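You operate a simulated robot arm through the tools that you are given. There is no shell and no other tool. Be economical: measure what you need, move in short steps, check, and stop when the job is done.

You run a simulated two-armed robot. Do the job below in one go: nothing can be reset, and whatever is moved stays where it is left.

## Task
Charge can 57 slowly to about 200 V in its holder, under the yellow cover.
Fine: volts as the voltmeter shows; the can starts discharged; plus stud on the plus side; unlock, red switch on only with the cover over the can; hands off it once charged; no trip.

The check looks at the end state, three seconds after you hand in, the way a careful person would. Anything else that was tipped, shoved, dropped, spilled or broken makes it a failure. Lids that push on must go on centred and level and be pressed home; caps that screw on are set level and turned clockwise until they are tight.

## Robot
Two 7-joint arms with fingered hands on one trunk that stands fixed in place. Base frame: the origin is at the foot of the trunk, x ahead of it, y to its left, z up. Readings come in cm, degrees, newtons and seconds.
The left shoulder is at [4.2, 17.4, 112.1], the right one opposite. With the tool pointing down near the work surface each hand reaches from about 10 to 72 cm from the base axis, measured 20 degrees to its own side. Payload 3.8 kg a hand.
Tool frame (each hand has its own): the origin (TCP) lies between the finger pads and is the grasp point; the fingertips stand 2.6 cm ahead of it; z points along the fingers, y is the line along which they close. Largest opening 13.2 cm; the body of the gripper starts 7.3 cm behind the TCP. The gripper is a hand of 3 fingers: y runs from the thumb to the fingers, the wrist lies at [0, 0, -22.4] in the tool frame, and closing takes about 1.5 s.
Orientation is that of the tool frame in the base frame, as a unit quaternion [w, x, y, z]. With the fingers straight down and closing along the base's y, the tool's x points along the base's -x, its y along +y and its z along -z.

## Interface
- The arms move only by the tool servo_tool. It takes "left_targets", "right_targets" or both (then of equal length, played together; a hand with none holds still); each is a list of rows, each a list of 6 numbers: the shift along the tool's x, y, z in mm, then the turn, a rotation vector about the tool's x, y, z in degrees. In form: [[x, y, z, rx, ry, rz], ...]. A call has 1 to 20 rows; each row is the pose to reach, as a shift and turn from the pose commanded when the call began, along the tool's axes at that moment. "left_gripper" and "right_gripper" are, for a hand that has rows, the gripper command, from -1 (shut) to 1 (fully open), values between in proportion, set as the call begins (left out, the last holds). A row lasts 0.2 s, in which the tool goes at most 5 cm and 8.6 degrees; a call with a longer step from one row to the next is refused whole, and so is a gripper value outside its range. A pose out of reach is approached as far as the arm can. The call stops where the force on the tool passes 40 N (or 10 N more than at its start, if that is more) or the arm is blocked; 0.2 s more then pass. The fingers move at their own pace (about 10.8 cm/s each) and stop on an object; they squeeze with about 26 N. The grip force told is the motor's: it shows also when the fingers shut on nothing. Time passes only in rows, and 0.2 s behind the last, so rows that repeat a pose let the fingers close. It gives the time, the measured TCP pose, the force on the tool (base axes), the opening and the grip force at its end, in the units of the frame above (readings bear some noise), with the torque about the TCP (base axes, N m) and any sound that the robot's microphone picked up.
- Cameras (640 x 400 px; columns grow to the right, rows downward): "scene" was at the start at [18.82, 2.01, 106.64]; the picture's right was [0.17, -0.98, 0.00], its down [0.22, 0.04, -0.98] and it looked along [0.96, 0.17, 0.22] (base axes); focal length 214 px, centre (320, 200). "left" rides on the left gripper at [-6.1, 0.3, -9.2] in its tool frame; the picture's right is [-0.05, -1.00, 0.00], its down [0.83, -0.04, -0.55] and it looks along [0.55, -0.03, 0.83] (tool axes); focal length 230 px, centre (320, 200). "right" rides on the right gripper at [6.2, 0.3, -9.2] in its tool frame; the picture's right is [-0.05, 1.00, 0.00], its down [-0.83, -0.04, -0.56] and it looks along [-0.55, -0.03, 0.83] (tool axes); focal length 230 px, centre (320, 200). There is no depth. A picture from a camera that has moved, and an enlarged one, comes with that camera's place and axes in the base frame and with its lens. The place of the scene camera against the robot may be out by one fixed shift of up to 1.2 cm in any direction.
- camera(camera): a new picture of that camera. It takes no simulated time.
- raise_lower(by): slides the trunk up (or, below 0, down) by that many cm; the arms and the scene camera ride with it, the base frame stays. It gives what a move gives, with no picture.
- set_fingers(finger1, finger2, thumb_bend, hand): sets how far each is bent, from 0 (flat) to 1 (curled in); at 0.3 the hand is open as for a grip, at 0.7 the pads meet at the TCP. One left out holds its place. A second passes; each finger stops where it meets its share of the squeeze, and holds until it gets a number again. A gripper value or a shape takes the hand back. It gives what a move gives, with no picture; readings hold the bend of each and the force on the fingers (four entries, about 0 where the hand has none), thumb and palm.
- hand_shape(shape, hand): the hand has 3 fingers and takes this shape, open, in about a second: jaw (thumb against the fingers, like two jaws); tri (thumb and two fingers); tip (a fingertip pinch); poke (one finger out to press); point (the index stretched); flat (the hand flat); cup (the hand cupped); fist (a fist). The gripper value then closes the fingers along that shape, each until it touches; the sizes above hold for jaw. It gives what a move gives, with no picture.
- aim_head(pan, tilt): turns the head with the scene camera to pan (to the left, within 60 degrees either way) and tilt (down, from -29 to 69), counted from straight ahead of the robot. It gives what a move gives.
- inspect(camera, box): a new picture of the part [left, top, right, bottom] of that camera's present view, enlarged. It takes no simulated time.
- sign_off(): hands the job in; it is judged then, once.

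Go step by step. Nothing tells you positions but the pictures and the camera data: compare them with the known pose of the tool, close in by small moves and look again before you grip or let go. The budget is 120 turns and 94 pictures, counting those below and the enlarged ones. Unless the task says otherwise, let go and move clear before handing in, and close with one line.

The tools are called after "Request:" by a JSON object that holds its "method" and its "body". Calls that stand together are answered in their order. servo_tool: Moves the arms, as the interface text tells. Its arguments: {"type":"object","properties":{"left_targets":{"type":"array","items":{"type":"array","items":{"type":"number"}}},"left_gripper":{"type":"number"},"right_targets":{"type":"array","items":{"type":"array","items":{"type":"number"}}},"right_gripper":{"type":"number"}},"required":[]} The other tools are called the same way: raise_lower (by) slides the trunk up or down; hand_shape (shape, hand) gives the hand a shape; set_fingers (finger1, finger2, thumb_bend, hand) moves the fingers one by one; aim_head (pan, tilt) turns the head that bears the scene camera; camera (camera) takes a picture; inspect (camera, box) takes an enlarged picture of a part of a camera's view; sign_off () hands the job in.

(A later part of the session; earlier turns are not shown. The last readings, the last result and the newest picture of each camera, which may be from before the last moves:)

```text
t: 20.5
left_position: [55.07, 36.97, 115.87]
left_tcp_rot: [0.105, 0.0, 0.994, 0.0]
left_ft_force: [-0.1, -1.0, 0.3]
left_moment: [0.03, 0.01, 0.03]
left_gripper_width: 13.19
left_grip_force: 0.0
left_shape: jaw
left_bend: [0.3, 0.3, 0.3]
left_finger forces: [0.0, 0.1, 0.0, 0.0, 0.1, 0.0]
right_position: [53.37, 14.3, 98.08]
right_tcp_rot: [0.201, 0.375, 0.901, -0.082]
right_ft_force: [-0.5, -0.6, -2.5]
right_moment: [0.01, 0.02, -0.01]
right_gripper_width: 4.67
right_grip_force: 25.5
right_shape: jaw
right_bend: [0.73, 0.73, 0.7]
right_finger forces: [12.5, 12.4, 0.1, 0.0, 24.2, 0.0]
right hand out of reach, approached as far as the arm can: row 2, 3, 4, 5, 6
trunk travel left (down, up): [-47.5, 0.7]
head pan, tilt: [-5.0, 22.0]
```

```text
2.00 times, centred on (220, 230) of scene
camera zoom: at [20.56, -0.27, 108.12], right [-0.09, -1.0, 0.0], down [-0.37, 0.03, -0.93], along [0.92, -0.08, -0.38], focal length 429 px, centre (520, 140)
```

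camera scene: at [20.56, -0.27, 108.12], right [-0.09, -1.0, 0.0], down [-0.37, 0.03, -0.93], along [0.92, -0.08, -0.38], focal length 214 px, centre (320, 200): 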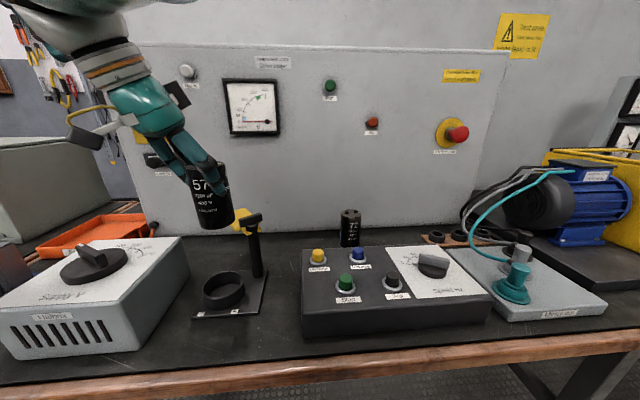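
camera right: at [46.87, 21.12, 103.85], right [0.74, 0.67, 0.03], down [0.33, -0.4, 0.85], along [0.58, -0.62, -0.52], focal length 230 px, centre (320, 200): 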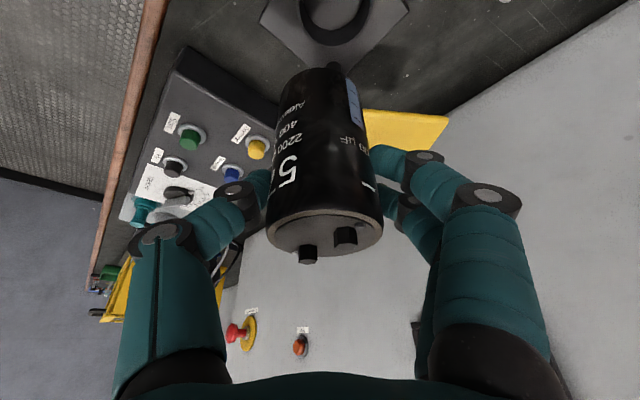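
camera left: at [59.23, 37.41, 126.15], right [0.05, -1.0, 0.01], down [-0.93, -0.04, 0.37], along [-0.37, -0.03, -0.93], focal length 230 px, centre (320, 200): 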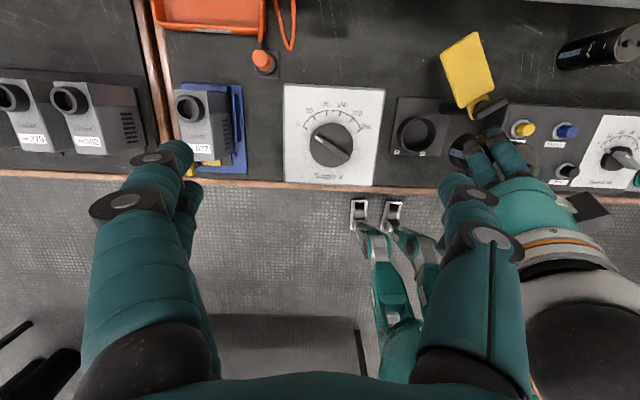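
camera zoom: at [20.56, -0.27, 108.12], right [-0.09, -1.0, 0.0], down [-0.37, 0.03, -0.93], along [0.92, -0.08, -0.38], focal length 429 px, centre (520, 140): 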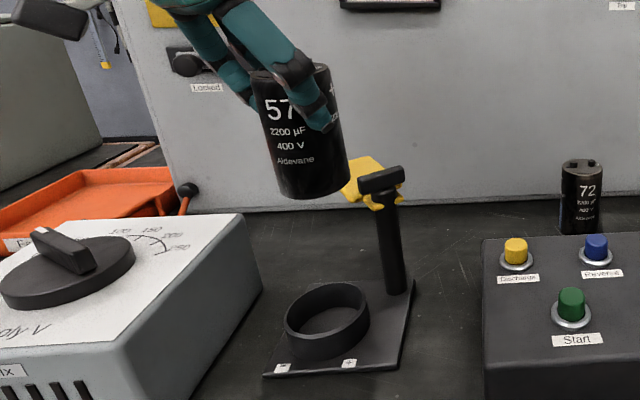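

The ring centre triangulates to about (55.1, 15.5), rim z ≈ 75.6. I'll move above it and descend to TCP z 90.

Request:
{"method": "servo_tool", "body": {"right_targets": [[-11, 21, -2, 0, 0, 0], [0, 21, 23, 0, 0, 0], [15, 21, 48, 0, 0, 0], [30, 21, 74, 0, 0, 0], [30, 21, 74, 0, 0, 0]]}}

Request:
{"method": "camera", "body": {"camera": "scene"}}

Request:
{"method": "camera", "body": {"camera": "right"}}

```text
t: 21.7
left_position: [55.18, 37.1, 115.87]
left_tcp_rot: [0.104, -0.001, 0.995, 0.001]
left_ft_force: [0.4, 1.0, 0.7]
left_moment: [-0.02, 0.0, 0.04]
left_gripper_width: 13.17
left_grip_force: 0.0
left_shape: jaw
left_bend: [0.3, 0.3, 0.3]
left_finger forces: [0.1, 0.0, 0.0, 0.0, 0.0, 0.1]
right_position: [53.17, 13.54, 91.23]
right_tcp_rot: [0.201, 0.375, 0.901, -0.082]
right_ft_force: [0.1, -0.2, -3.2]
right_moment: [-0.01, 0.01, 0.01]
right_gripper_width: 4.67
right_grip_force: 26.3
right_shape: jaw
right_bend: [0.73, 0.73, 0.7]
right_finger forces: [12.4, 12.2, 0.0, 0.1, 24.1, 0.0]
right hand out of reach, approached as far as the arm can: row 1, 2, 3, 4, 5
trunk travel left (down, up): [-47.5, 0.7]
head pan, tilt: [-5.0, 22.0]
```

```text
56 pictures are left
camera scene: at [20.52, -0.25, 108.12], right [-0.09, -1.0, 0.0], down [-0.38, 0.03, -0.93], along [0.92, -0.08, -0.38], focal length 214 px, centre (320, 200)
```

scene: 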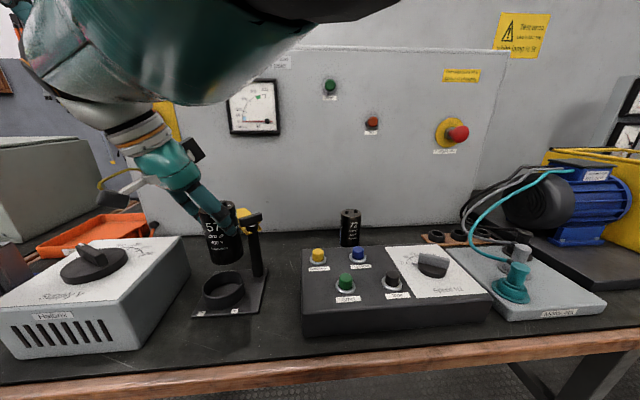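

```text
55 pictures are left
camera right: at [46.67, 20.54, 96.87], right [0.74, 0.67, 0.03], down [0.33, -0.4, 0.85], along [0.58, -0.62, -0.52], focal length 230 px, centre (320, 200)
```

right: 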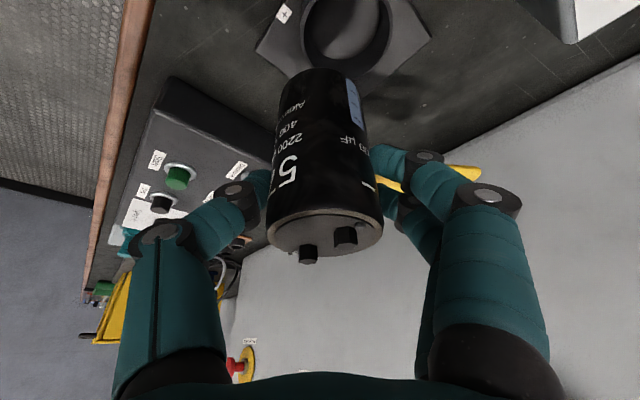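

The reach limit seems to come from the trunk, which leaned back when raised. I'll raise the can with the arm first, then lower the trunk in small steps and watch.

Request:
{"method": "servo_tool", "body": {"right_targets": [[-15, -12, -37, 0, 0, 0], [-30, -24, -74, 0, 0, 0], [-44, -35, -112, 0, 0, 0], [-44, -35, -112, 0, 0, 0]]}}

Request:
{"method": "raise_lower", "body": {"by": -1.5}}

```text
t: 22.7
left_position: [55.24, 36.97, 115.88]
left_tcp_rot: [0.104, -0.001, 0.995, 0.001]
left_ft_force: [0.2, 0.5, 0.5]
left_moment: [0.02, -0.01, 0.02]
left_gripper_width: 13.2
left_grip_force: 0.0
left_shape: jaw
left_bend: [0.3, 0.3, 0.3]
left_finger forces: [0.0, 0.0, 0.1, 0.0, 0.0, 0.1]
right_position: [51.57, 12.43, 102.6]
right_tcp_rot: [0.203, 0.379, 0.899, -0.083]
right_ft_force: [-0.5, 0.3, -3.6]
right_moment: [0.04, 0.06, 0.01]
right_gripper_width: 4.68
right_grip_force: 25.5
right_shape: jaw
right_bend: [0.74, 0.74, 0.7]
right_finger forces: [12.7, 13.0, 0.0, 0.0, 24.6, 0.1]
right hand out of reach, approached as far as the arm can: row 3, 4
trunk travel left (down, up): [-47.5, 0.7]
head pan, tilt: [-5.0, 22.0]
```

```text
t: 23.3
left_position: [55.07, 37.0, 114.49]
left_tcp_rot: [0.106, -0.001, 0.994, -0.001]
left_ft_force: [-0.1, -0.1, -0.3]
left_moment: [0.0, -0.03, -0.04]
left_gripper_width: 13.19
left_grip_force: 0.1
left_shape: jaw
left_bend: [0.3, 0.3, 0.3]
left_finger forces: [0.0, 0.1, 0.0, 0.1, 0.1, 0.1]
right_position: [51.46, 12.84, 97.78]
right_tcp_rot: [0.173, 0.372, 0.907, -0.093]
right_ft_force: [-0.2, 0.4, -2.7]
right_moment: [-0.02, 0.05, -0.01]
right_gripper_width: 4.63
right_grip_force: 26.1
right_shape: jaw
right_bend: [0.74, 0.74, 0.7]
right_finger forces: [12.6, 13.0, 0.0, 0.0, 24.5, 0.0]
trunk travel left (down, up): [-46.0, 2.2]
head pan, tilt: [-5.0, 22.0]
```

Only the right arm drifted this time (3° tilt). I'll correct it and retry moving over the ring with the lower trunk.

Request:
{"method": "servo_tool", "body": {"right_targets": [[1, 15, 5, -0.7, -0.8, 0.3], [2, 30, 14, -1.4, -1.6, 0.7], [4, 46, 27, -2.15, -2.37, 1.0], [4, 46, 27, -2.15, -2.37, 1.0]]}}

```text
t: 24.3
left_position: [55.02, 37.06, 114.45]
left_tcp_rot: [0.105, -0.001, 0.995, 0.001]
left_ft_force: [-0.2, -0.1, -1.0]
left_moment: [-0.01, -0.01, 0.01]
left_gripper_width: 13.18
left_grip_force: 0.0
left_shape: jaw
left_bend: [0.3, 0.3, 0.3]
left_finger forces: [0.1, 0.1, 0.0, 0.1, 0.0, 0.0]
right_position: [54.44, 14.63, 94.77]
right_tcp_rot: [0.199, 0.375, 0.902, -0.083]
right_ft_force: [0.4, -0.1, -3.3]
right_moment: [0.04, 0.0, 0.02]
right_gripper_width: 4.64
right_grip_force: 26.1
right_shape: jaw
right_bend: [0.74, 0.74, 0.7]
right_finger forces: [12.5, 12.7, 0.1, 0.1, 24.1, 0.0]
right hand out of reach, approached as far as the arm can: row 3, 4
trunk travel left (down, up): [-46.0, 2.2]
head pan, tilt: [-5.0, 22.0]
```

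Better. Lowering the trunk further.

Request:
{"method": "raise_lower", "body": {"by": -2}}

```text
t: 25.0
left_position: [55.05, 37.05, 112.5]
left_tcp_rot: [0.105, -0.001, 0.994, -0.001]
left_ft_force: [0.6, 0.8, 0.2]
left_moment: [0.0, -0.02, -0.01]
left_gripper_width: 13.19
left_grip_force: 0.0
left_shape: jaw
left_bend: [0.3, 0.3, 0.3]
left_finger forces: [0.0, 0.1, 0.1, 0.1, 0.0, 0.1]
right_position: [54.26, 14.66, 92.94]
right_tcp_rot: [0.2, 0.375, 0.902, -0.083]
right_ft_force: [-0.3, -0.5, -2.3]
right_moment: [0.06, 0.02, -0.01]
right_gripper_width: 4.65
right_grip_force: 26.0
right_shape: jaw
right_bend: [0.74, 0.74, 0.7]
right_finger forces: [12.3, 12.6, 0.0, 0.0, 23.9, 0.1]
trunk travel left (down, up): [-44.0, 4.2]
head pan, tilt: [-5.0, 22.0]
```

Straight drop, no tilt. Now nudge toward the ring centre (55.1, 15.5).

Request:
{"method": "servo_tool", "body": {"right_targets": [[0, 12, 0, 0, 0, 0], [0, 12, 0, 0, 0, 0], [0, 12, 0, 0, 0, 0]]}}

Request:
{"method": "camera", "body": {"camera": "right"}}

Request:
{"method": "inspect", "body": {"camera": "scene", "box": [140, 130, 300, 330]}}

```text
t: 25.8
left_position: [55.03, 37.25, 112.27]
left_tcp_rot: [0.105, 0.0, 0.994, 0.0]
left_ft_force: [0.7, -0.1, -0.1]
left_moment: [-0.02, 0.02, 0.01]
left_gripper_width: 13.19
left_grip_force: 0.1
left_shape: jaw
left_bend: [0.3, 0.3, 0.3]
left_finger forces: [0.1, 0.0, 0.0, 0.0, 0.0, 0.0]
right_position: [55.09, 15.4, 92.83]
right_tcp_rot: [0.199, 0.376, 0.901, -0.084]
right_ft_force: [0.2, 0.4, -3.4]
right_moment: [0.05, 0.02, 0.01]
right_gripper_width: 4.64
right_grip_force: 25.9
right_shape: jaw
right_bend: [0.74, 0.74, 0.7]
right_finger forces: [12.3, 12.5, 0.1, 0.1, 23.6, 0.0]
trunk travel left (down, up): [-44.0, 4.2]
head pan, tilt: [-5.0, 22.0]
```

```text
54 pictures are left
camera right: at [48.6, 22.27, 98.64], right [0.74, 0.67, 0.02], down [0.34, -0.4, 0.85], along [0.58, -0.63, -0.52], focal length 230 px, centre (320, 200)
```

right: 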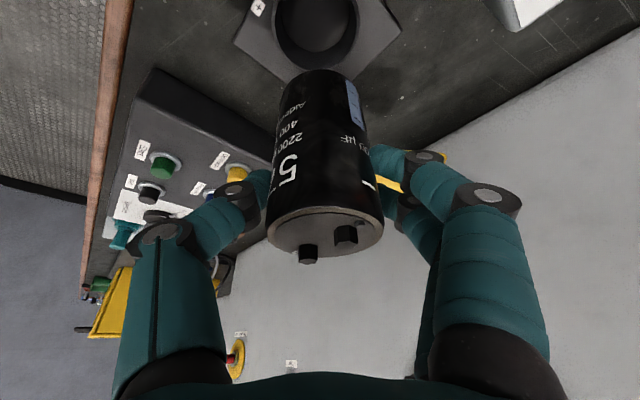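

```text
2.00 times, centred on (220, 230) of scene
camera zoom: at [20.2, -0.21, 103.19], right [-0.09, -1.0, 0.0], down [-0.37, 0.03, -0.93], along [0.92, -0.08, -0.37], focal length 429 px, centre (520, 140)
```

zoom: 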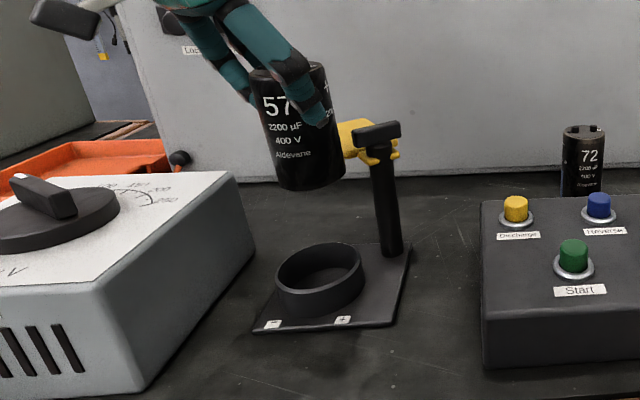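

Estimates put the ring slightly more left, about (54.9, 15.9). I'll shift and lower with the trunk until the can is just above the rim, then check from several views.

Request:
{"method": "servo_tool", "body": {"right_targets": [[4, 2, -2, 0, 0, 0], [4, 2, -2, 0, 0, 0]]}}

Request:
{"method": "raise_lower", "body": {"by": -6}}

Request:
{"method": "inspect", "body": {"camera": "scene", "box": [150, 120, 310, 320]}}

Request:
{"method": "inspect", "body": {"camera": "left", "box": [360, 70, 560, 200]}}

Request:
{"method": "inspect", "body": {"camera": "right", "box": [220, 0, 420, 140]}}

```text
t: 26.4
left_position: [54.96, 37.07, 112.29]
left_tcp_rot: [0.105, -0.001, 0.995, 0.0]
left_ft_force: [0.2, 0.1, -0.4]
left_moment: [0.02, 0.02, 0.02]
left_gripper_width: 13.19
left_grip_force: 0.3
left_shape: jaw
left_bend: [0.3, 0.3, 0.3]
left_finger forces: [0.0, 0.0, 0.0, 0.0, 0.0, 0.0]
right_position: [54.87, 15.62, 92.8]
right_tcp_rot: [0.199, 0.374, 0.902, -0.083]
right_ft_force: [0.4, -0.2, -3.9]
right_moment: [0.01, -0.01, -0.05]
right_gripper_width: 4.66
right_grip_force: 25.7
right_shape: jaw
right_bend: [0.74, 0.74, 0.7]
right_finger forces: [12.3, 12.6, 0.1, 0.0, 23.6, 0.0]
right hand out of reach, approached as far as the arm can: row 1, 2
trunk travel left (down, up): [-44.0, 4.2]
head pan, tilt: [-5.0, 22.0]
```

```text
t: 27.4
left_position: [55.11, 37.05, 106.48]
left_tcp_rot: [0.105, -0.001, 0.995, -0.001]
left_ft_force: [0.4, 0.4, 0.5]
left_moment: [0.02, 0.0, 0.01]
left_gripper_width: 13.19
left_grip_force: 0.0
left_shape: jaw
left_bend: [0.3, 0.3, 0.3]
left_finger forces: [0.1, 0.1, 0.0, 0.0, 0.0, 0.0]
right_position: [54.75, 15.58, 87.01]
right_tcp_rot: [0.199, 0.374, 0.902, -0.083]
right_ft_force: [-0.2, -0.3, -3.6]
right_moment: [-0.02, 0.01, 0.03]
right_gripper_width: 4.7
right_grip_force: 25.9
right_shape: jaw
right_bend: [0.74, 0.74, 0.7]
right_finger forces: [12.2, 12.4, 0.0, 0.0, 23.5, 0.0]
trunk travel left (down, up): [-38.0, 10.2]
head pan, tilt: [-5.0, 22.0]
```

```text
2.00 times, centred on (230, 220) of scene
camera zoom: at [19.25, -0.24, 95.56], right [-0.09, -1.0, 0.0], down [-0.37, 0.03, -0.93], along [0.92, -0.08, -0.37], focal length 429 px, centre (500, 160)
```

zoom: 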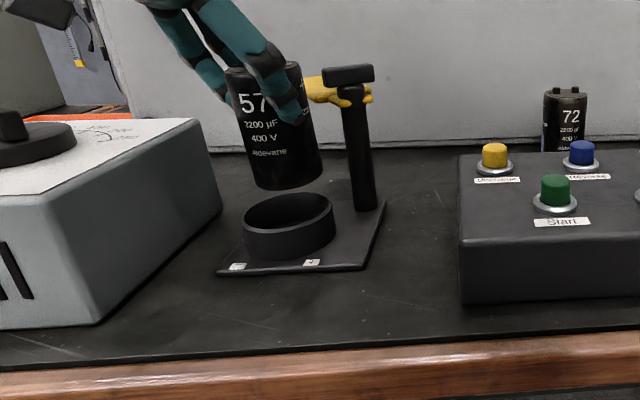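

```text
3.08 times, centred on (460, 135) of left
camera zoom: at [59.14, 37.44, 116.7], right [0.05, -1.0, 0.01], down [-0.93, -0.04, 0.37], along [-0.37, -0.03, -0.93], focal length 708 px, centre (-111, 400)
```

zoom: 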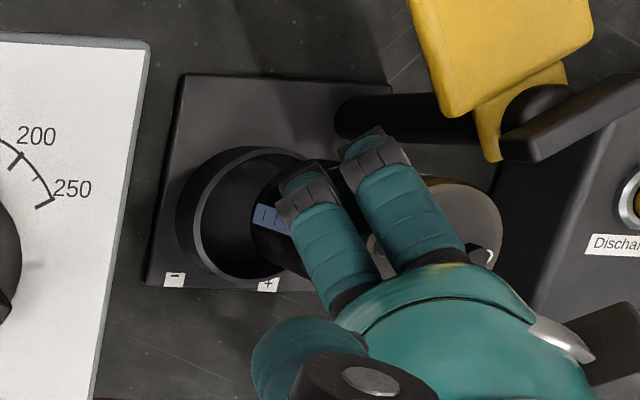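

```text
2.86 times, centred on (320, 70) of right
camera zoom: at [48.26, 22.47, 92.68], right [0.74, 0.67, 0.02], down [0.34, -0.4, 0.85], along [0.58, -0.63, -0.52], focal length 657 px, centre (320, 571)
```

zoom: 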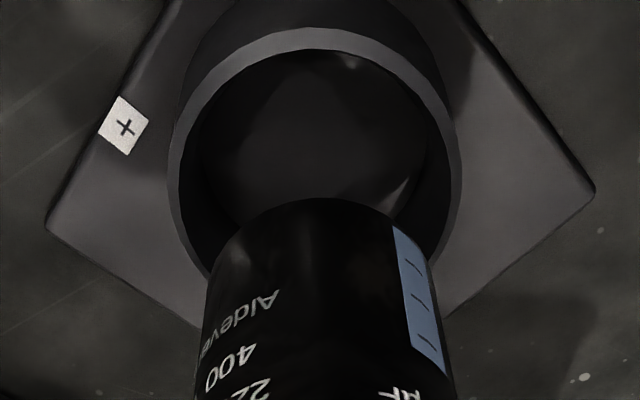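

All views suggest the ring centre is at about (54.5, 16.1), so I need roughly 6 mm more. Shifting and rechecking.

Request:
{"method": "servo_tool", "body": {"right_targets": [[5, 2, -2, 0, 0, 0], [5, 2, -2, 0, 0, 0], [5, 2, -2, 0, 0, 0]]}}

Request:
{"method": "inspect", "body": {"camera": "scene", "box": [190, 150, 270, 250]}}

Request:
{"method": "inspect", "body": {"camera": "right", "box": [220, 0, 420, 140]}}

```text
t: 28.2
left_position: [55.21, 37.18, 106.29]
left_tcp_rot: [0.104, 0.0, 0.995, -0.001]
left_ft_force: [0.5, 0.9, 0.5]
left_moment: [0.0, 0.01, 0.04]
left_gripper_width: 13.23
left_grip_force: 0.1
left_shape: jaw
left_bend: [0.3, 0.3, 0.3]
left_finger forces: [0.1, 0.1, 0.0, 0.1, 0.0, 0.0]
right_position: [54.4, 16.12, 86.8]
right_tcp_rot: [0.198, 0.375, 0.902, -0.083]
right_ft_force: [-0.4, -0.1, -3.4]
right_moment: [0.03, 0.0, -0.01]
right_gripper_width: 4.64
right_grip_force: 26.1
right_shape: jaw
right_bend: [0.74, 0.74, 0.7]
right_finger forces: [12.2, 12.5, 0.0, 0.0, 23.5, 0.0]
trunk travel left (down, up): [-38.0, 10.2]
head pan, tilt: [-5.0, 22.0]
```

```text
4.00 times, centred on (230, 200) of scene
camera zoom: at [19.27, -0.23, 95.55], right [-0.09, -1.0, 0.0], down [-0.37, 0.03, -0.93], along [0.92, -0.08, -0.37], focal length 858 px, centre (680, 200)
```

zoom: 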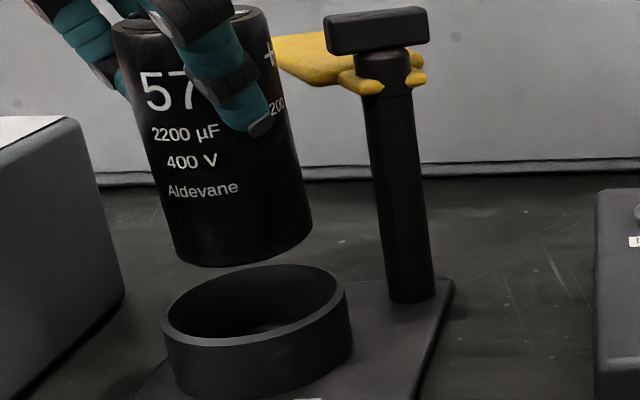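

```text
2.86 times, centred on (320, 70) of right
camera zoom: at [48.03, 23.02, 92.56], right [0.74, 0.67, 0.02], down [0.34, -0.4, 0.85], along [0.58, -0.63, -0.52], focal length 657 px, centre (320, 571)
```

zoom: 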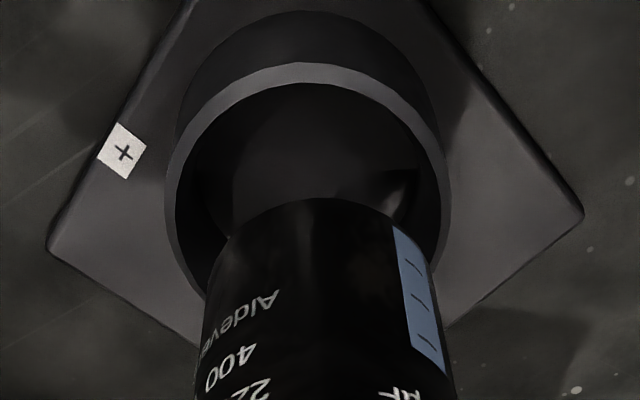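

The can leans about 3° (bottom toward -y). I'll correct that tilt, then lower to just above the rim.

Request:
{"method": "servo_tool", "body": {"right_targets": [[0, -1, 0, -1.9, 2.1, 0.9], [0, -1, 0, -1.9, 2.1, 0.9]]}}

Request:
{"method": "raise_lower", "body": {"by": -2.8}}

Request:
{"method": "inspect", "body": {"camera": "scene", "box": [190, 130, 270, 230]}}

Request:
{"method": "inspect", "body": {"camera": "right", "box": [220, 0, 420, 140]}}

```text
t: 28.8
left_position: [55.24, 37.16, 106.36]
left_tcp_rot: [0.105, -0.001, 0.994, 0.001]
left_ft_force: [0.6, 0.1, 0.4]
left_moment: [0.01, -0.01, 0.0]
left_gripper_width: 13.2
left_grip_force: 0.0
left_shape: jaw
left_bend: [0.3, 0.3, 0.3]
left_finger forces: [0.0, 0.0, 0.1, 0.0, 0.0, 0.0]
right_position: [54.51, 16.06, 86.77]
right_tcp_rot: [0.19, 0.38, 0.903, -0.06]
right_ft_force: [0.0, -0.6, -2.5]
right_moment: [0.02, 0.01, 0.0]
right_gripper_width: 4.64
right_grip_force: 26.0
right_shape: jaw
right_bend: [0.74, 0.74, 0.7]
right_finger forces: [12.2, 12.5, 0.0, 0.1, 23.6, 0.0]
trunk travel left (down, up): [-38.0, 10.2]
head pan, tilt: [-5.0, 22.0]
```

```text
t: 29.5
left_position: [55.03, 37.05, 103.58]
left_tcp_rot: [0.104, 0.0, 0.995, -0.001]
left_ft_force: [-0.6, -0.1, -0.2]
left_moment: [-0.02, 0.03, 0.01]
left_gripper_width: 13.21
left_grip_force: 0.1
left_shape: jaw
left_bend: [0.3, 0.3, 0.3]
left_finger forces: [0.1, 0.1, 0.1, 0.0, 0.0, 0.1]
right_position: [54.43, 16.2, 84.01]
right_tcp_rot: [0.189, 0.379, 0.904, -0.06]
right_ft_force: [-0.9, 0.6, -3.4]
right_moment: [0.01, -0.03, 0.03]
right_gripper_width: 4.63
right_grip_force: 25.8
right_shape: jaw
right_bend: [0.74, 0.74, 0.7]
right_finger forces: [12.0, 12.6, 0.1, 0.0, 23.6, 0.0]
trunk travel left (down, up): [-35.2, 13.0]
head pan, tilt: [-5.0, 22.0]
```

```text
4.00 times, centred on (230, 180) of scene
camera zoom: at [18.85, -0.25, 92.48], right [-0.09, -1.0, 0.0], down [-0.37, 0.03, -0.93], along [0.92, -0.08, -0.37], focal length 858 px, centre (680, 280)
```

zoom: 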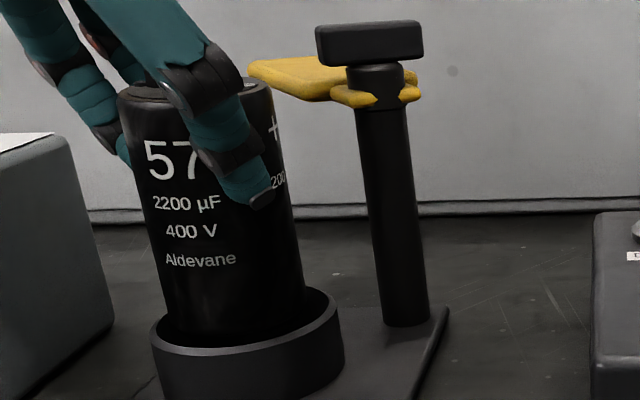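

```text
2.86 times, centred on (320, 70) of right
camera zoom: at [47.95, 22.62, 90.18], right [0.74, 0.67, 0.06], down [0.34, -0.44, 0.83], along [0.58, -0.6, -0.55], focal length 657 px, centre (320, 571)
```

zoom: 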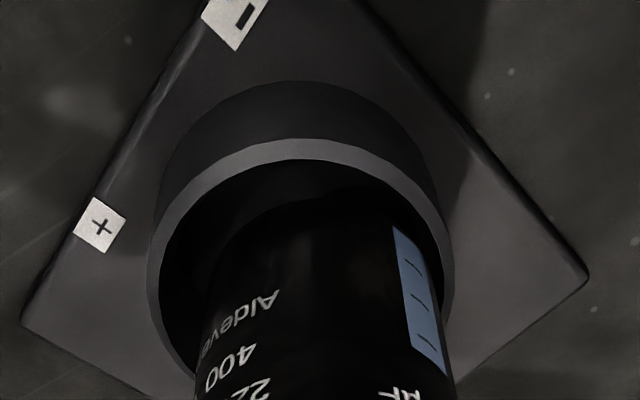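

The can is at the rim, slightly off along the closing line by ~3 mm. I'll shift and lower slowly with the arm so contact stops it.

Request:
{"method": "servo_tool", "body": {"right_targets": [[0, -3, 0, 0, 0, 0], [2, -3, 5, 0, 0, 0], [4, -3, 10, 0, 0, 0], [6, -4, 15, 0, 0, 0], [9, -4, 21, 0, 0, 0], [9, -4, 21, 0, 0, 0]]}}

Request:
{"method": "inspect", "body": {"camera": "scene", "box": [190, 130, 270, 230]}}

```text
t: 30.9
left_position: [55.07, 37.15, 103.5]
left_tcp_rot: [0.105, -0.001, 0.994, 0.0]
left_ft_force: [-0.2, -1.1, 0.1]
left_moment: [-0.01, -0.01, -0.03]
left_gripper_width: 13.22
left_grip_force: 0.2
left_shape: jaw
left_bend: [0.3, 0.3, 0.3]
left_finger forces: [0.0, 0.0, 0.0, 0.1, 0.1, 0.0]
right_position: [54.22, 15.8, 81.75]
right_tcp_rot: [0.189, 0.38, 0.904, -0.06]
right_ft_force: [0.6, -0.3, -3.4]
right_moment: [0.02, -0.04, 0.04]
right_gripper_width: 4.66
right_grip_force: 25.8
right_shape: jaw
right_bend: [0.74, 0.74, 0.7]
right_finger forces: [12.0, 12.5, 0.0, 0.0, 23.4, 0.1]
trunk travel left (down, up): [-35.2, 13.0]
head pan, tilt: [-5.0, 22.0]
```

```text
4.00 times, centred on (230, 180) of scene
camera zoom: at [18.87, -0.23, 92.47], right [-0.09, -1.0, 0.0], down [-0.37, 0.03, -0.93], along [0.92, -0.08, -0.37], focal length 858 px, centre (680, 280)
```

zoom: 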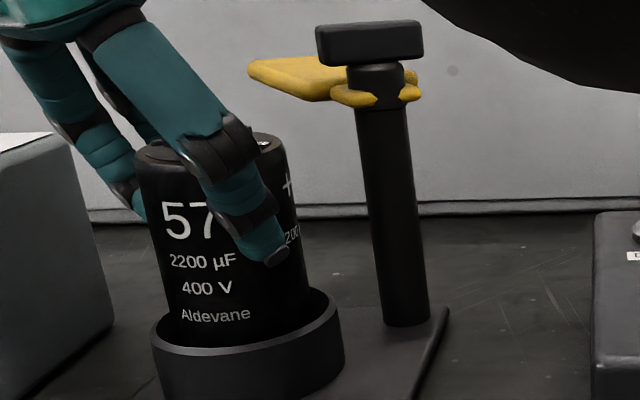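

It slid in without contact. Continuing down gently until it seats.

Request:
{"method": "servo_tool", "body": {"right_targets": [[1, 0, 2, 0, 0, 0], [2, 0, 4, 0, 0, 0], [2, 0, 6, 0, 0, 0], [3, 0, 7, 0, 0, 0]]}}

```text
t: 31.9
left_position: [55.07, 37.09, 103.65]
left_tcp_rot: [0.104, -0.001, 0.995, 0.0]
left_ft_force: [-0.5, 0.6, 0.1]
left_moment: [-0.04, -0.01, 0.03]
left_gripper_width: 13.17
left_grip_force: 0.1
left_shape: jaw
left_bend: [0.3, 0.3, 0.3]
left_finger forces: [0.0, 0.0, 0.0, 0.0, 0.1, 0.0]
right_position: [54.22, 15.75, 81.19]
right_tcp_rot: [0.19, 0.38, 0.903, -0.059]
right_ft_force: [1.7, -0.2, 4.2]
right_moment: [-0.11, 0.05, 0.02]
right_gripper_width: 4.66
right_grip_force: 26.2
right_shape: jaw
right_bend: [0.74, 0.74, 0.7]
right_finger forces: [13.2, 14.1, 0.0, 0.1, 24.8, 0.0]
trunk travel left (down, up): [-35.2, 13.0]
head pan, tilt: [-5.0, 22.0]
```

Contact felt as the can seats. Releasing.

Request:
{"method": "servo_tool", "body": {"right_targets": [[0, 0, 0, 0, 0, 0], [0, 0, 0, 0, 0, 0], [0, 0, 0, 0, 0, 0], [0, 0, 0, 0, 0, 0]], "right_gripper": 0.2}}

Request:
{"method": "camera", "body": {"camera": "right"}}

Request:
{"method": "inspect", "body": {"camera": "scene", "box": [180, 60, 290, 230]}}

```text
t: 32.9
left_position: [55.11, 37.02, 103.62]
left_tcp_rot: [0.104, -0.001, 0.995, 0.0]
left_ft_force: [0.6, -0.1, -0.3]
left_moment: [-0.04, 0.01, 0.01]
left_gripper_width: 13.18
left_grip_force: 0.0
left_shape: jaw
left_bend: [0.3, 0.3, 0.3]
left_finger forces: [0.1, 0.0, 0.0, 0.1, 0.0, 0.1]
right_position: [54.19, 15.76, 81.02]
right_tcp_rot: [0.19, 0.379, 0.904, -0.06]
right_ft_force: [0.7, 0.0, -0.4]
right_moment: [0.02, -0.02, 0.01]
right_gripper_width: 7.86
right_grip_force: 0.0
right_shape: jaw
right_bend: [0.71, 0.71, 0.71]
right_finger forces: [0.0, 0.0, 0.1, 0.0, 0.0, 0.0]
trunk travel left (down, up): [-35.2, 13.0]
head pan, tilt: [-5.0, 22.0]
```

```text
44 pictures are left
camera right: at [47.69, 22.4, 87.08], right [0.74, 0.67, 0.06], down [0.34, -0.44, 0.83], along [0.58, -0.6, -0.55], focal length 230 px, centre (320, 200)
```

right: 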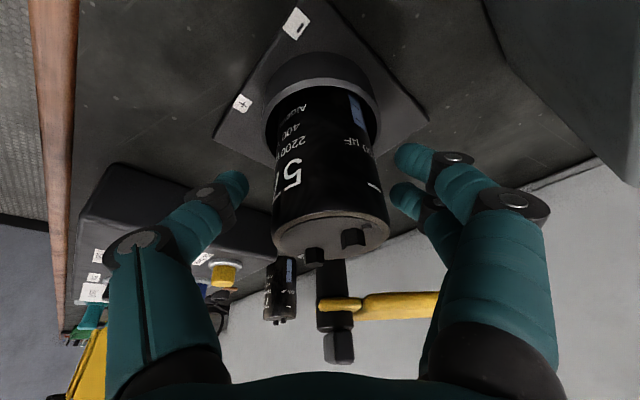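

```text
2.35 times, centred on (235, 145) of scene
camera zoom: at [18.86, -0.24, 92.48], right [-0.09, -1.0, 0.0], down [-0.37, 0.03, -0.93], along [0.92, -0.08, -0.37], focal length 505 px, centre (520, 329)
```

zoom: 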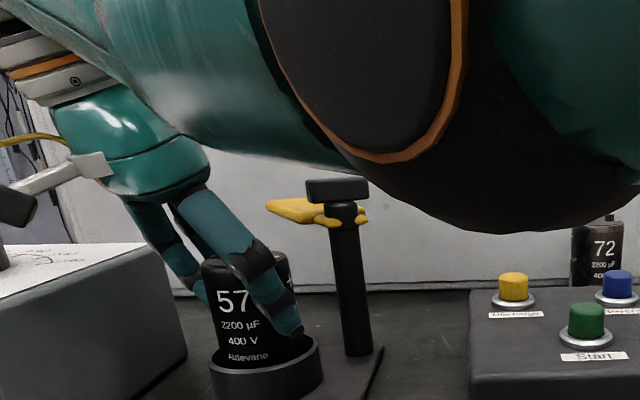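

Can 57 stands upright in the ring. I'll withdraw the right hand along its own axis.

Request:
{"method": "servo_tool", "body": {"right_targets": [[0, 0, -20, 0, 0, 0], [0, 0, -45, 0, 0, 0], [0, 0, -75, 0, 0, 0], [0, 0, -105, 0, 0, 0], [0, 0, -135, 0, 0, 0], [0, 0, -135, 0, 0, 0]]}}

Request:
{"method": "aim_head", "body": {"pan": 10, "tilt": 22}}

Request:
{"method": "camera", "body": {"camera": "scene"}}

Request:
{"method": "camera", "body": {"camera": "right"}}

```text
t: 34.3
left_position: [55.18, 37.06, 103.48]
left_tcp_rot: [0.104, 0.0, 0.995, 0.001]
left_ft_force: [0.6, 1.0, 0.1]
left_moment: [-0.02, 0.0, -0.05]
left_gripper_width: 13.17
left_grip_force: 0.1
left_shape: jaw
left_bend: [0.3, 0.3, 0.3]
left_finger forces: [0.0, 0.0, 0.0, 0.1, 0.0, 0.0]
right_position: [50.31, 19.26, 93.32]
right_tcp_rot: [0.19, 0.38, 0.903, -0.06]
right_ft_force: [-0.7, 0.1, 0.3]
right_moment: [0.02, 0.0, -0.01]
right_gripper_width: 7.91
right_grip_force: 0.1
right_shape: jaw
right_bend: [0.71, 0.71, 0.71]
right_finger forces: [0.0, 0.0, 0.1, 0.0, 0.0, 0.1]
right hand out of reach, approached as far as the arm can: row 3
trunk travel left (down, up): [-35.2, 13.0]
head pan, tilt: [-5.0, 22.0]
```

```text
t: 35.1
left_position: [55.15, 37.13, 103.62]
left_tcp_rot: [0.105, -0.001, 0.994, 0.0]
left_ft_force: [0.4, 0.5, 0.3]
left_moment: [-0.03, 0.02, 0.01]
left_gripper_width: 13.18
left_grip_force: 0.1
left_shape: jaw
left_bend: [0.3, 0.3, 0.3]
left_finger forces: [0.0, 0.0, 0.0, 0.0, 0.0, 0.0]
right_position: [50.26, 19.26, 93.41]
right_tcp_rot: [0.189, 0.379, 0.904, -0.059]
right_ft_force: [0.4, 0.8, 1.4]
right_moment: [0.02, -0.01, 0.0]
right_gripper_width: 7.89
right_grip_force: 0.0
right_shape: jaw
right_bend: [0.71, 0.71, 0.71]
right_finger forces: [0.0, 0.1, 0.0, 0.1, 0.1, 0.1]
trunk travel left (down, up): [-35.2, 13.0]
head pan, tilt: [10.0, 22.0]
```

```text
42 pictures are left
camera scene: at [18.75, 2.17, 92.48], right [0.17, -0.98, 0.0], down [-0.37, -0.06, -0.93], along [0.91, 0.16, -0.37], focal length 214 px, centre (320, 200)
```

scene: 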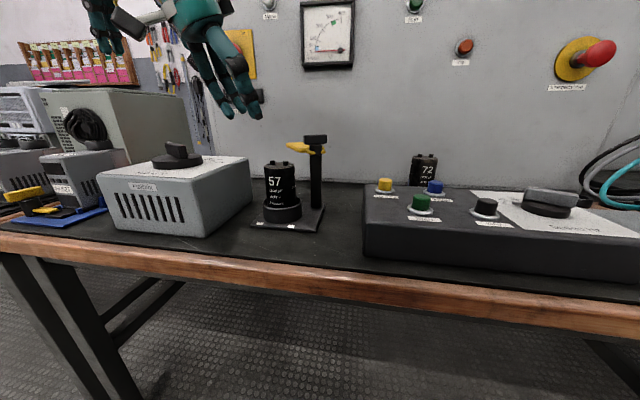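

```text
41 pictures are left
camera right: at [43.74, 25.87, 99.5], right [0.74, 0.67, 0.06], down [0.34, -0.44, 0.83], along [0.58, -0.6, -0.55], focal length 230 px, centre (320, 200)
```

right: 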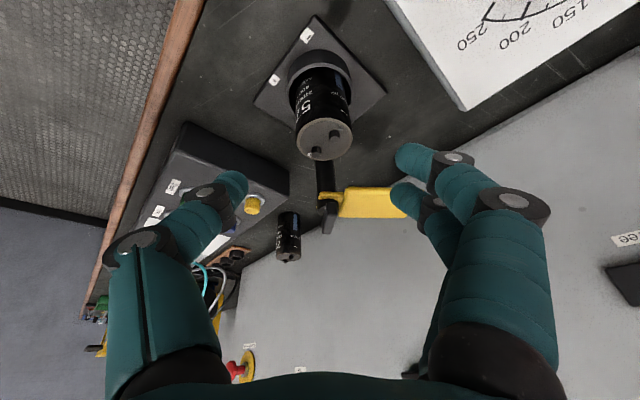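

The can is in the holder with clear space. I'll check the voltmeter for residual charge and the cover height relative to the studs.

Request:
{"method": "inspect", "body": {"camera": "scene", "box": [240, 0, 360, 80]}}

Request:
{"method": "inspect", "body": {"camera": "scene", "box": [240, 120, 340, 240]}}

```text
5.00 times, centred on (300, 40) of scene
camera zoom: at [18.75, 2.17, 92.48], right [0.17, -0.98, 0.0], down [-0.37, -0.06, -0.93], along [0.91, 0.16, -0.37], focal length 1072 px, centre (420, 1000)
```

zoom: 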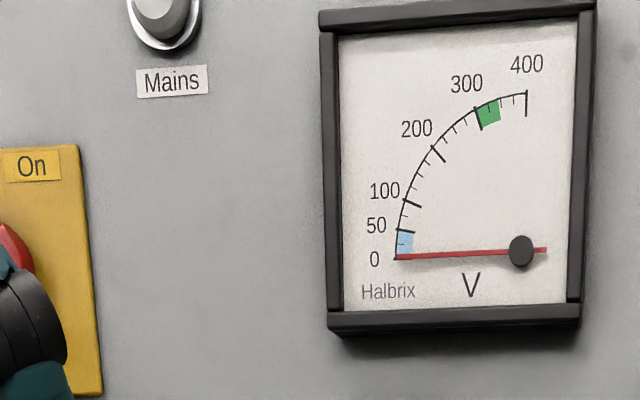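

```text
3.33 times, centred on (290, 180) of scene
camera zoom: at [18.75, 2.17, 92.48], right [0.17, -0.98, 0.0], down [-0.37, -0.06, -0.93], along [0.91, 0.16, -0.37], focal length 715 px, centre (420, 267)
```

zoom: 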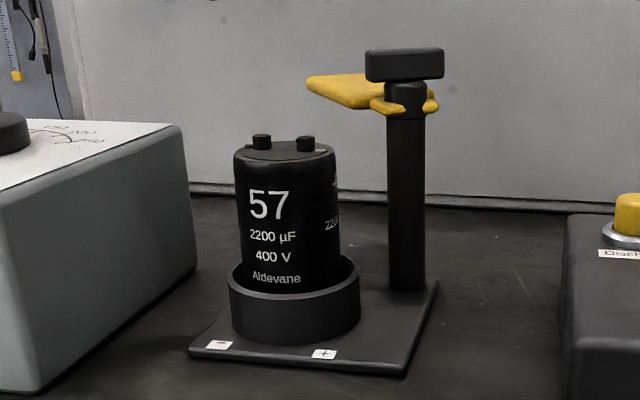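

Voltmeter at 0 and the cover sits above stud height. I'll pull the right hand away to the right, then use the left hand to swing the cover over the can.

Request:
{"method": "servo_tool", "body": {"right_targets": [[16, -23, -22, 0, 0, 0], [32, -46, -44, 0, 0, 0], [49, -69, -66, 0, 0, 0], [21, -97, -58, 0, 0, 0], [-6, -125, -50, 0, 0, 0], [-34, -153, -42, 0, 0, 0], [-61, -182, -35, 0, 0, 0], [-89, -210, -27, 0, 0, 0], [-116, -238, -19, 0, 0, 0], [-144, -266, -11, 0, 0, 0], [-171, -295, -4, 0, 0, 0]]}}

Request:
{"method": "servo_tool", "body": {"left_targets": [[0, 0, 0, 0, 0, 0], [0, 0, 0, 0, 0, 0], [0, 0, 0, 0, 0, 0], [0, 0, 0, 0, 0, 0], [0, 0, 0, 0, 0, 0]], "left_gripper": -1}}

Request:
{"method": "camera", "body": {"camera": "scene"}}

Request:
{"method": "camera", "body": {"camera": "left"}}

```text
t: 37.5
left_position: [55.05, 37.0, 103.65]
left_tcp_rot: [0.105, -0.001, 0.995, 0.0]
left_ft_force: [0.6, -0.3, -0.4]
left_moment: [-0.01, -0.01, -0.01]
left_gripper_width: 13.19
left_grip_force: 0.0
left_shape: jaw
left_bend: [0.3, 0.3, 0.3]
left_finger forces: [0.0, 0.1, 0.0, 0.0, 0.1, 0.0]
right_position: [40.08, -12.8, 99.42]
right_tcp_rot: [0.189, 0.38, 0.904, -0.06]
right_ft_force: [-0.2, 0.5, 0.6]
right_moment: [0.03, 0.01, -0.03]
right_gripper_width: 7.89
right_grip_force: 0.0
right_shape: jaw
right_bend: [0.71, 0.71, 0.71]
right_finger forces: [0.0, 0.1, 0.1, 0.1, 0.0, 0.1]
trunk travel left (down, up): [-35.2, 13.0]
head pan, tilt: [10.0, 22.0]
```

```text
t: 38.7
left_position: [55.1, 37.09, 103.6]
left_tcp_rot: [0.104, -0.001, 0.995, 0.0]
left_ft_force: [1.1, -0.3, -1.3]
left_moment: [-0.01, 0.0, 0.01]
left_gripper_width: 0.01
left_grip_force: 25.9
left_shape: jaw
left_bend: [0.64, 0.64, 0.67]
left_finger forces: [0.0, 0.0, 0.0, 0.0, 0.0, 0.1]
right_position: [40.2, -12.66, 99.29]
right_tcp_rot: [0.189, 0.38, 0.903, -0.06]
right_ft_force: [-0.1, 1.0, 0.4]
right_moment: [-0.01, -0.01, 0.01]
right_gripper_width: 7.87
right_grip_force: 0.0
right_shape: jaw
right_bend: [0.71, 0.71, 0.71]
right_finger forces: [0.0, 0.0, 0.0, 0.0, 0.0, 0.1]
trunk travel left (down, up): [-35.2, 13.0]
head pan, tilt: [10.0, 22.0]
```

```text
38 pictures are left
camera scene: at [18.75, 2.18, 92.48], right [0.17, -0.98, 0.0], down [-0.37, -0.07, -0.93], along [0.91, 0.16, -0.37], focal length 214 px, centre (320, 200)
```

scene: 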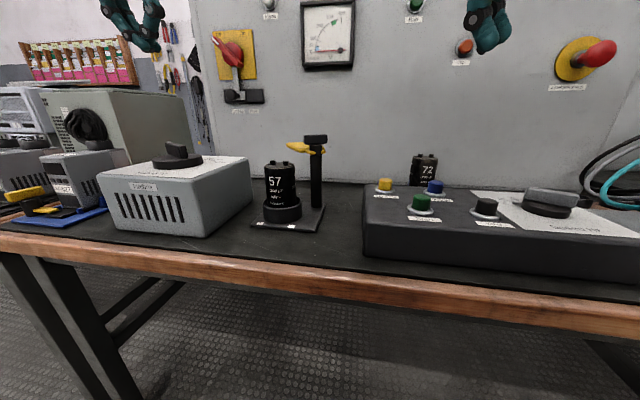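

```text
37 pictures are left
camera left: at [59.16, 37.44, 113.86], right [0.05, -1.0, 0.01], down [-0.93, -0.04, 0.37], along [-0.37, -0.03, -0.93], focal length 230 px, centre (320, 200)
```

left: 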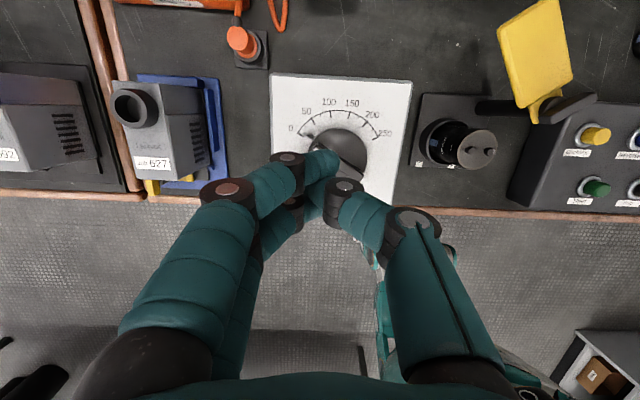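

I can see the cover pointing back-left from its post. I'll bring the closed left hand to the free space right of the cover, staying high.

Request:
{"method": "servo_tool", "body": {"left_targets": [[-13, -35, 0, 0, 0, 0], [-26, -70, 0, 0, 0, 0], [-40, -105, 10, 0, 0, 0], [-53, -140, 20, 0, 0, 0], [-66, -175, 30, 0, 0, 0], [-80, -210, 40, 0, 0, 0], [-93, -245, 45, 0, 0, 0], [-106, -280, 50, 0, 0, 0], [-119, -311, 62, 0, 0, 0], [-119, -311, 62, 0, 0, 0]]}}

Request:
{"method": "camera", "body": {"camera": "left"}}

Request:
{"method": "camera", "body": {"camera": "scene"}}

```text
t: 40.9
left_position: [56.1, 20.78, 95.46]
left_tcp_rot: [0.105, -0.002, 0.994, 0.001]
left_ft_force: [-0.8, 0.3, 0.9]
left_moment: [0.03, 0.0, -0.03]
left_gripper_width: 0.0
left_grip_force: 26.0
left_shape: jaw
left_bend: [0.64, 0.64, 0.67]
left_finger forces: [0.0, 0.1, 0.1, 0.0, 0.0, 0.1]
left hand out of reach, approached as far as the arm can: row 4, 5, 6, 7, 8, 9, 10
right_position: [40.19, -12.81, 99.36]
right_tcp_rot: [0.189, 0.379, 0.904, -0.06]
right_ft_force: [-0.6, 0.4, 0.5]
right_moment: [0.02, -0.02, 0.0]
right_gripper_width: 7.89
right_grip_force: 0.0
right_shape: jaw
right_bend: [0.71, 0.71, 0.71]
right_finger forces: [0.0, 0.1, 0.0, 0.1, 0.0, 0.1]
trunk travel left (down, up): [-35.2, 13.0]
head pan, tilt: [10.0, 22.0]
```

```text
36 pictures are left
camera left: at [60.25, 21.07, 105.69], right [0.05, -1.0, 0.01], down [-0.93, -0.05, 0.37], along [-0.37, -0.03, -0.93], focal length 230 px, centre (320, 200)
```

left: 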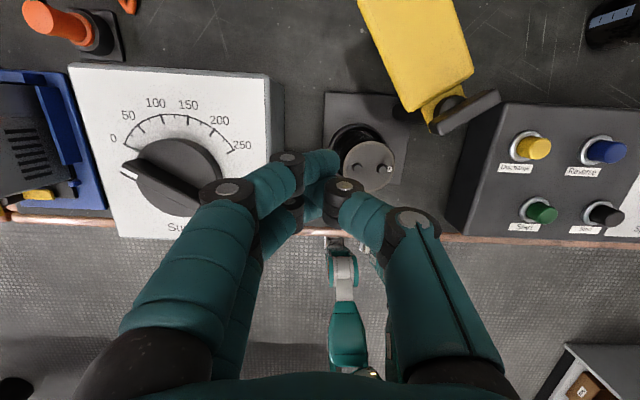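

```text
35 pictures are left
camera scene: at [18.76, 2.14, 92.48], right [0.17, -0.98, 0.0], down [-0.37, -0.06, -0.93], along [0.91, 0.16, -0.37], focal length 214 px, centre (320, 200)
```

scene: 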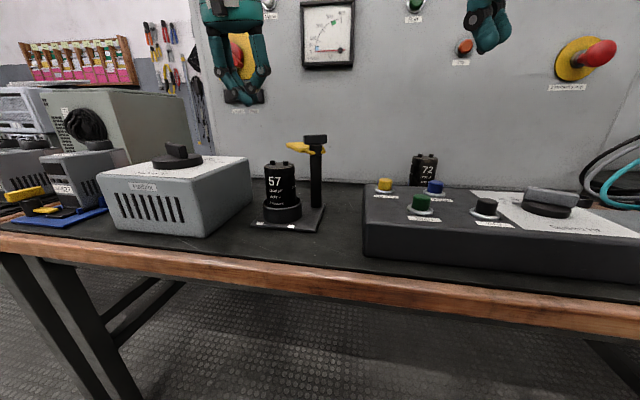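

The left arm is awkward here. I'll use the right hand instead: turn it to face forward, tilted 30°, with one finger out to push the cover, and pull the left hand back.

Request:
{"method": "servo_tool", "body": {"right_targets": [[0, 0, 0, -3.1, -1.0, -6.9], [0, 0, 0, -6.1, -2.0, -13.8], [0, 0, 0, -9.2, -3.0, -20.6], [0, 0, 0, -12.3, -4.1, -27.5], [0, 0, 0, -15.3, -5.1, -34.4], [0, 0, 0, -18.4, -6.1, -41.3], [0, 0, 0, -18.4, -6.1, -41.3]], "left_targets": [[20, 40, -20, 0, 0, 0], [40, 80, -40, 0, 0, 0], [60, 120, -50, 0, 0, 0], [80, 150, -50, 0, 0, 0], [100, 170, -50, 0, 0, 0], [120, 190, -50, 0, 0, 0], [120, 190, -50, 0, 0, 0]]}}

Request:
{"method": "hand_shape", "body": {"shape": "poke", "hand": "right"}}

Request:
{"method": "camera", "body": {"camera": "right"}}

```text
t: 42.5
left_position: [43.44, 39.6, 97.63]
left_tcp_rot: [0.105, 0.0, 0.995, 0.0]
left_ft_force: [-0.2, -0.3, 0.7]
left_moment: [0.02, -0.03, 0.0]
left_gripper_width: 0.0
left_grip_force: 26.3
left_shape: jaw
left_bend: [0.64, 0.64, 0.67]
left_finger forces: [0.0, 0.0, 0.0, 0.0, 0.0, 0.0]
right_position: [40.11, -12.81, 99.35]
right_tcp_rot: [0.259, -0.001, 0.966, 0.001]
right_ft_force: [0.8, 0.2, 0.0]
right_moment: [0.02, 0.01, -0.01]
right_gripper_width: 7.92
right_grip_force: 0.1
right_shape: jaw
right_bend: [0.71, 0.71, 0.71]
right_finger forces: [0.0, 0.0, 0.0, 0.0, 0.1, 0.0]
trunk travel left (down, up): [-35.2, 13.0]
head pan, tilt: [10.0, 22.0]
```

```text
t: 43.4
left_position: [43.54, 39.64, 97.68]
left_tcp_rot: [0.104, -0.001, 0.995, 0.0]
left_ft_force: [-0.1, 0.5, 0.0]
left_moment: [0.03, -0.01, 0.02]
left_gripper_width: 0.0
left_grip_force: 26.0
left_shape: jaw
left_bend: [0.64, 0.64, 0.67]
left_finger forces: [0.1, 0.0, 0.0, 0.0, 0.1, 0.0]
right_position: [40.13, -12.67, 99.39]
right_tcp_rot: [0.26, 0.0, 0.966, 0.0]
right_ft_force: [-0.6, 0.5, 0.2]
right_moment: [0.02, -0.02, 0.01]
right_gripper_width: 0.0
right_grip_force: 0.1
right_shape: poke
right_bend: [1.0, 1.0, 0.45]
right_finger forces: [0.1, 0.0, 0.0, 0.1, 0.0, 0.0]
trunk travel left (down, up): [-35.2, 13.0]
head pan, tilt: [10.0, 22.0]
```

```text
34 pictures are left
camera right: at [30.14, -12.48, 104.26], right [0.05, 1.0, 0.03], down [0.44, -0.04, 0.9], along [0.9, -0.03, -0.44], focal length 230 px, centre (320, 200)
```

right: 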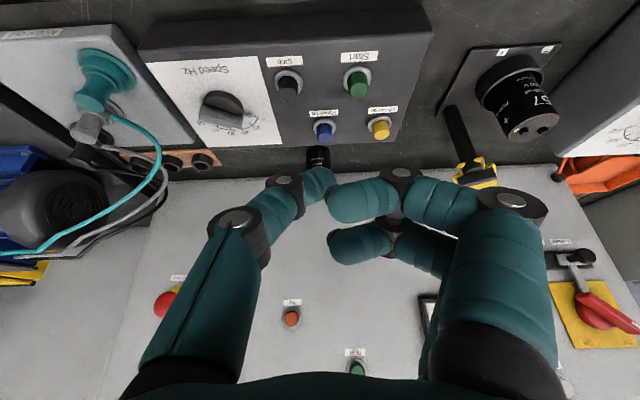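

The closed jaw makes a better pusher. I'll close the right hand in jaw shape and move it to the right of the cover, staying high.

Request:
{"method": "hand_shape", "body": {"shape": "jaw", "hand": "right"}}

Request:
{"method": "servo_tool", "body": {"right_targets": [[-26, 18, 19, 0, 0, 0], [-53, 35, 38, 0, 0, 0], [-79, 55, 56, 0, 0, 0], [-106, 75, 75, 0, 0, 0], [-132, 100, 94, 0, 0, 0], [-159, 130, 113, 0, 0, 0], [-185, 160, 131, 0, 0, 0], [-212, 187, 150, 0, 0, 0], [-212, 187, 150, 0, 0, 0]], "right_gripper": -1}}

Request:
{"method": "camera", "body": {"camera": "right"}}

```text
t: 44.3
left_position: [43.51, 39.6, 97.73]
left_tcp_rot: [0.104, -0.001, 0.995, 0.0]
left_ft_force: [0.3, 0.1, -0.2]
left_moment: [0.0, 0.0, 0.01]
left_gripper_width: 0.03
left_grip_force: 26.4
left_shape: jaw
left_bend: [0.64, 0.64, 0.67]
left_finger forces: [0.1, 0.0, 0.0, 0.1, 0.0, 0.0]
right_position: [40.18, -12.87, 99.47]
right_tcp_rot: [0.26, 0.001, 0.966, -0.001]
right_ft_force: [-0.1, -0.3, -0.6]
right_moment: [0.0, -0.03, -0.01]
right_gripper_width: 13.19
right_grip_force: 0.0
right_shape: jaw
right_bend: [0.3, 0.3, 0.3]
right_finger forces: [0.1, 0.0, 0.1, 0.1, 0.0, 0.1]
trunk travel left (down, up): [-35.2, 13.0]
head pan, tilt: [10.0, 22.0]
```

```text
t: 46.3
left_position: [43.33, 39.61, 97.83]
left_tcp_rot: [0.104, -0.001, 0.995, -0.001]
left_ft_force: [0.7, 0.4, 0.3]
left_moment: [-0.02, -0.04, 0.01]
left_gripper_width: 0.0
left_grip_force: 26.1
left_shape: jaw
left_bend: [0.64, 0.64, 0.67]
left_finger forces: [0.0, 0.0, 0.0, 0.0, 0.0, 0.1]
right_position: [65.91, 6.0, 97.05]
right_tcp_rot: [0.259, 0.0, 0.966, 0.0]
right_ft_force: [0.1, 0.9, -0.5]
right_moment: [-0.02, 0.02, 0.02]
right_gripper_width: 0.04
right_grip_force: 25.8
right_shape: jaw
right_bend: [0.64, 0.64, 0.67]
right_finger forces: [0.0, 0.0, 0.0, 0.0, 0.0, 0.1]
trunk travel left (down, up): [-35.2, 13.0]
head pan, tilt: [10.0, 22.0]
```

```text
33 pictures are left
camera right: at [56.0, 6.21, 101.87], right [0.04, 1.0, 0.03], down [0.44, -0.04, 0.9], along [0.9, -0.03, -0.44], focal length 230 px, centre (320, 200)
```

right: 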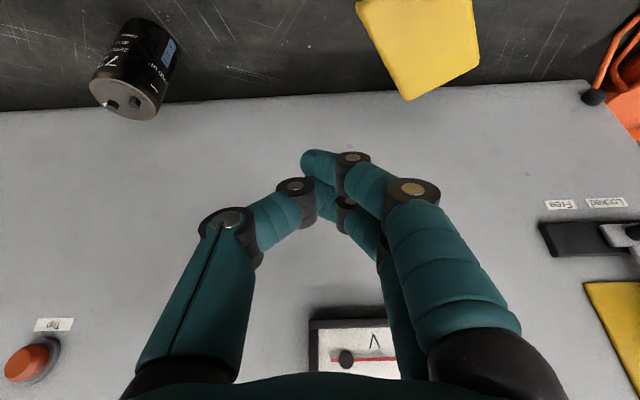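

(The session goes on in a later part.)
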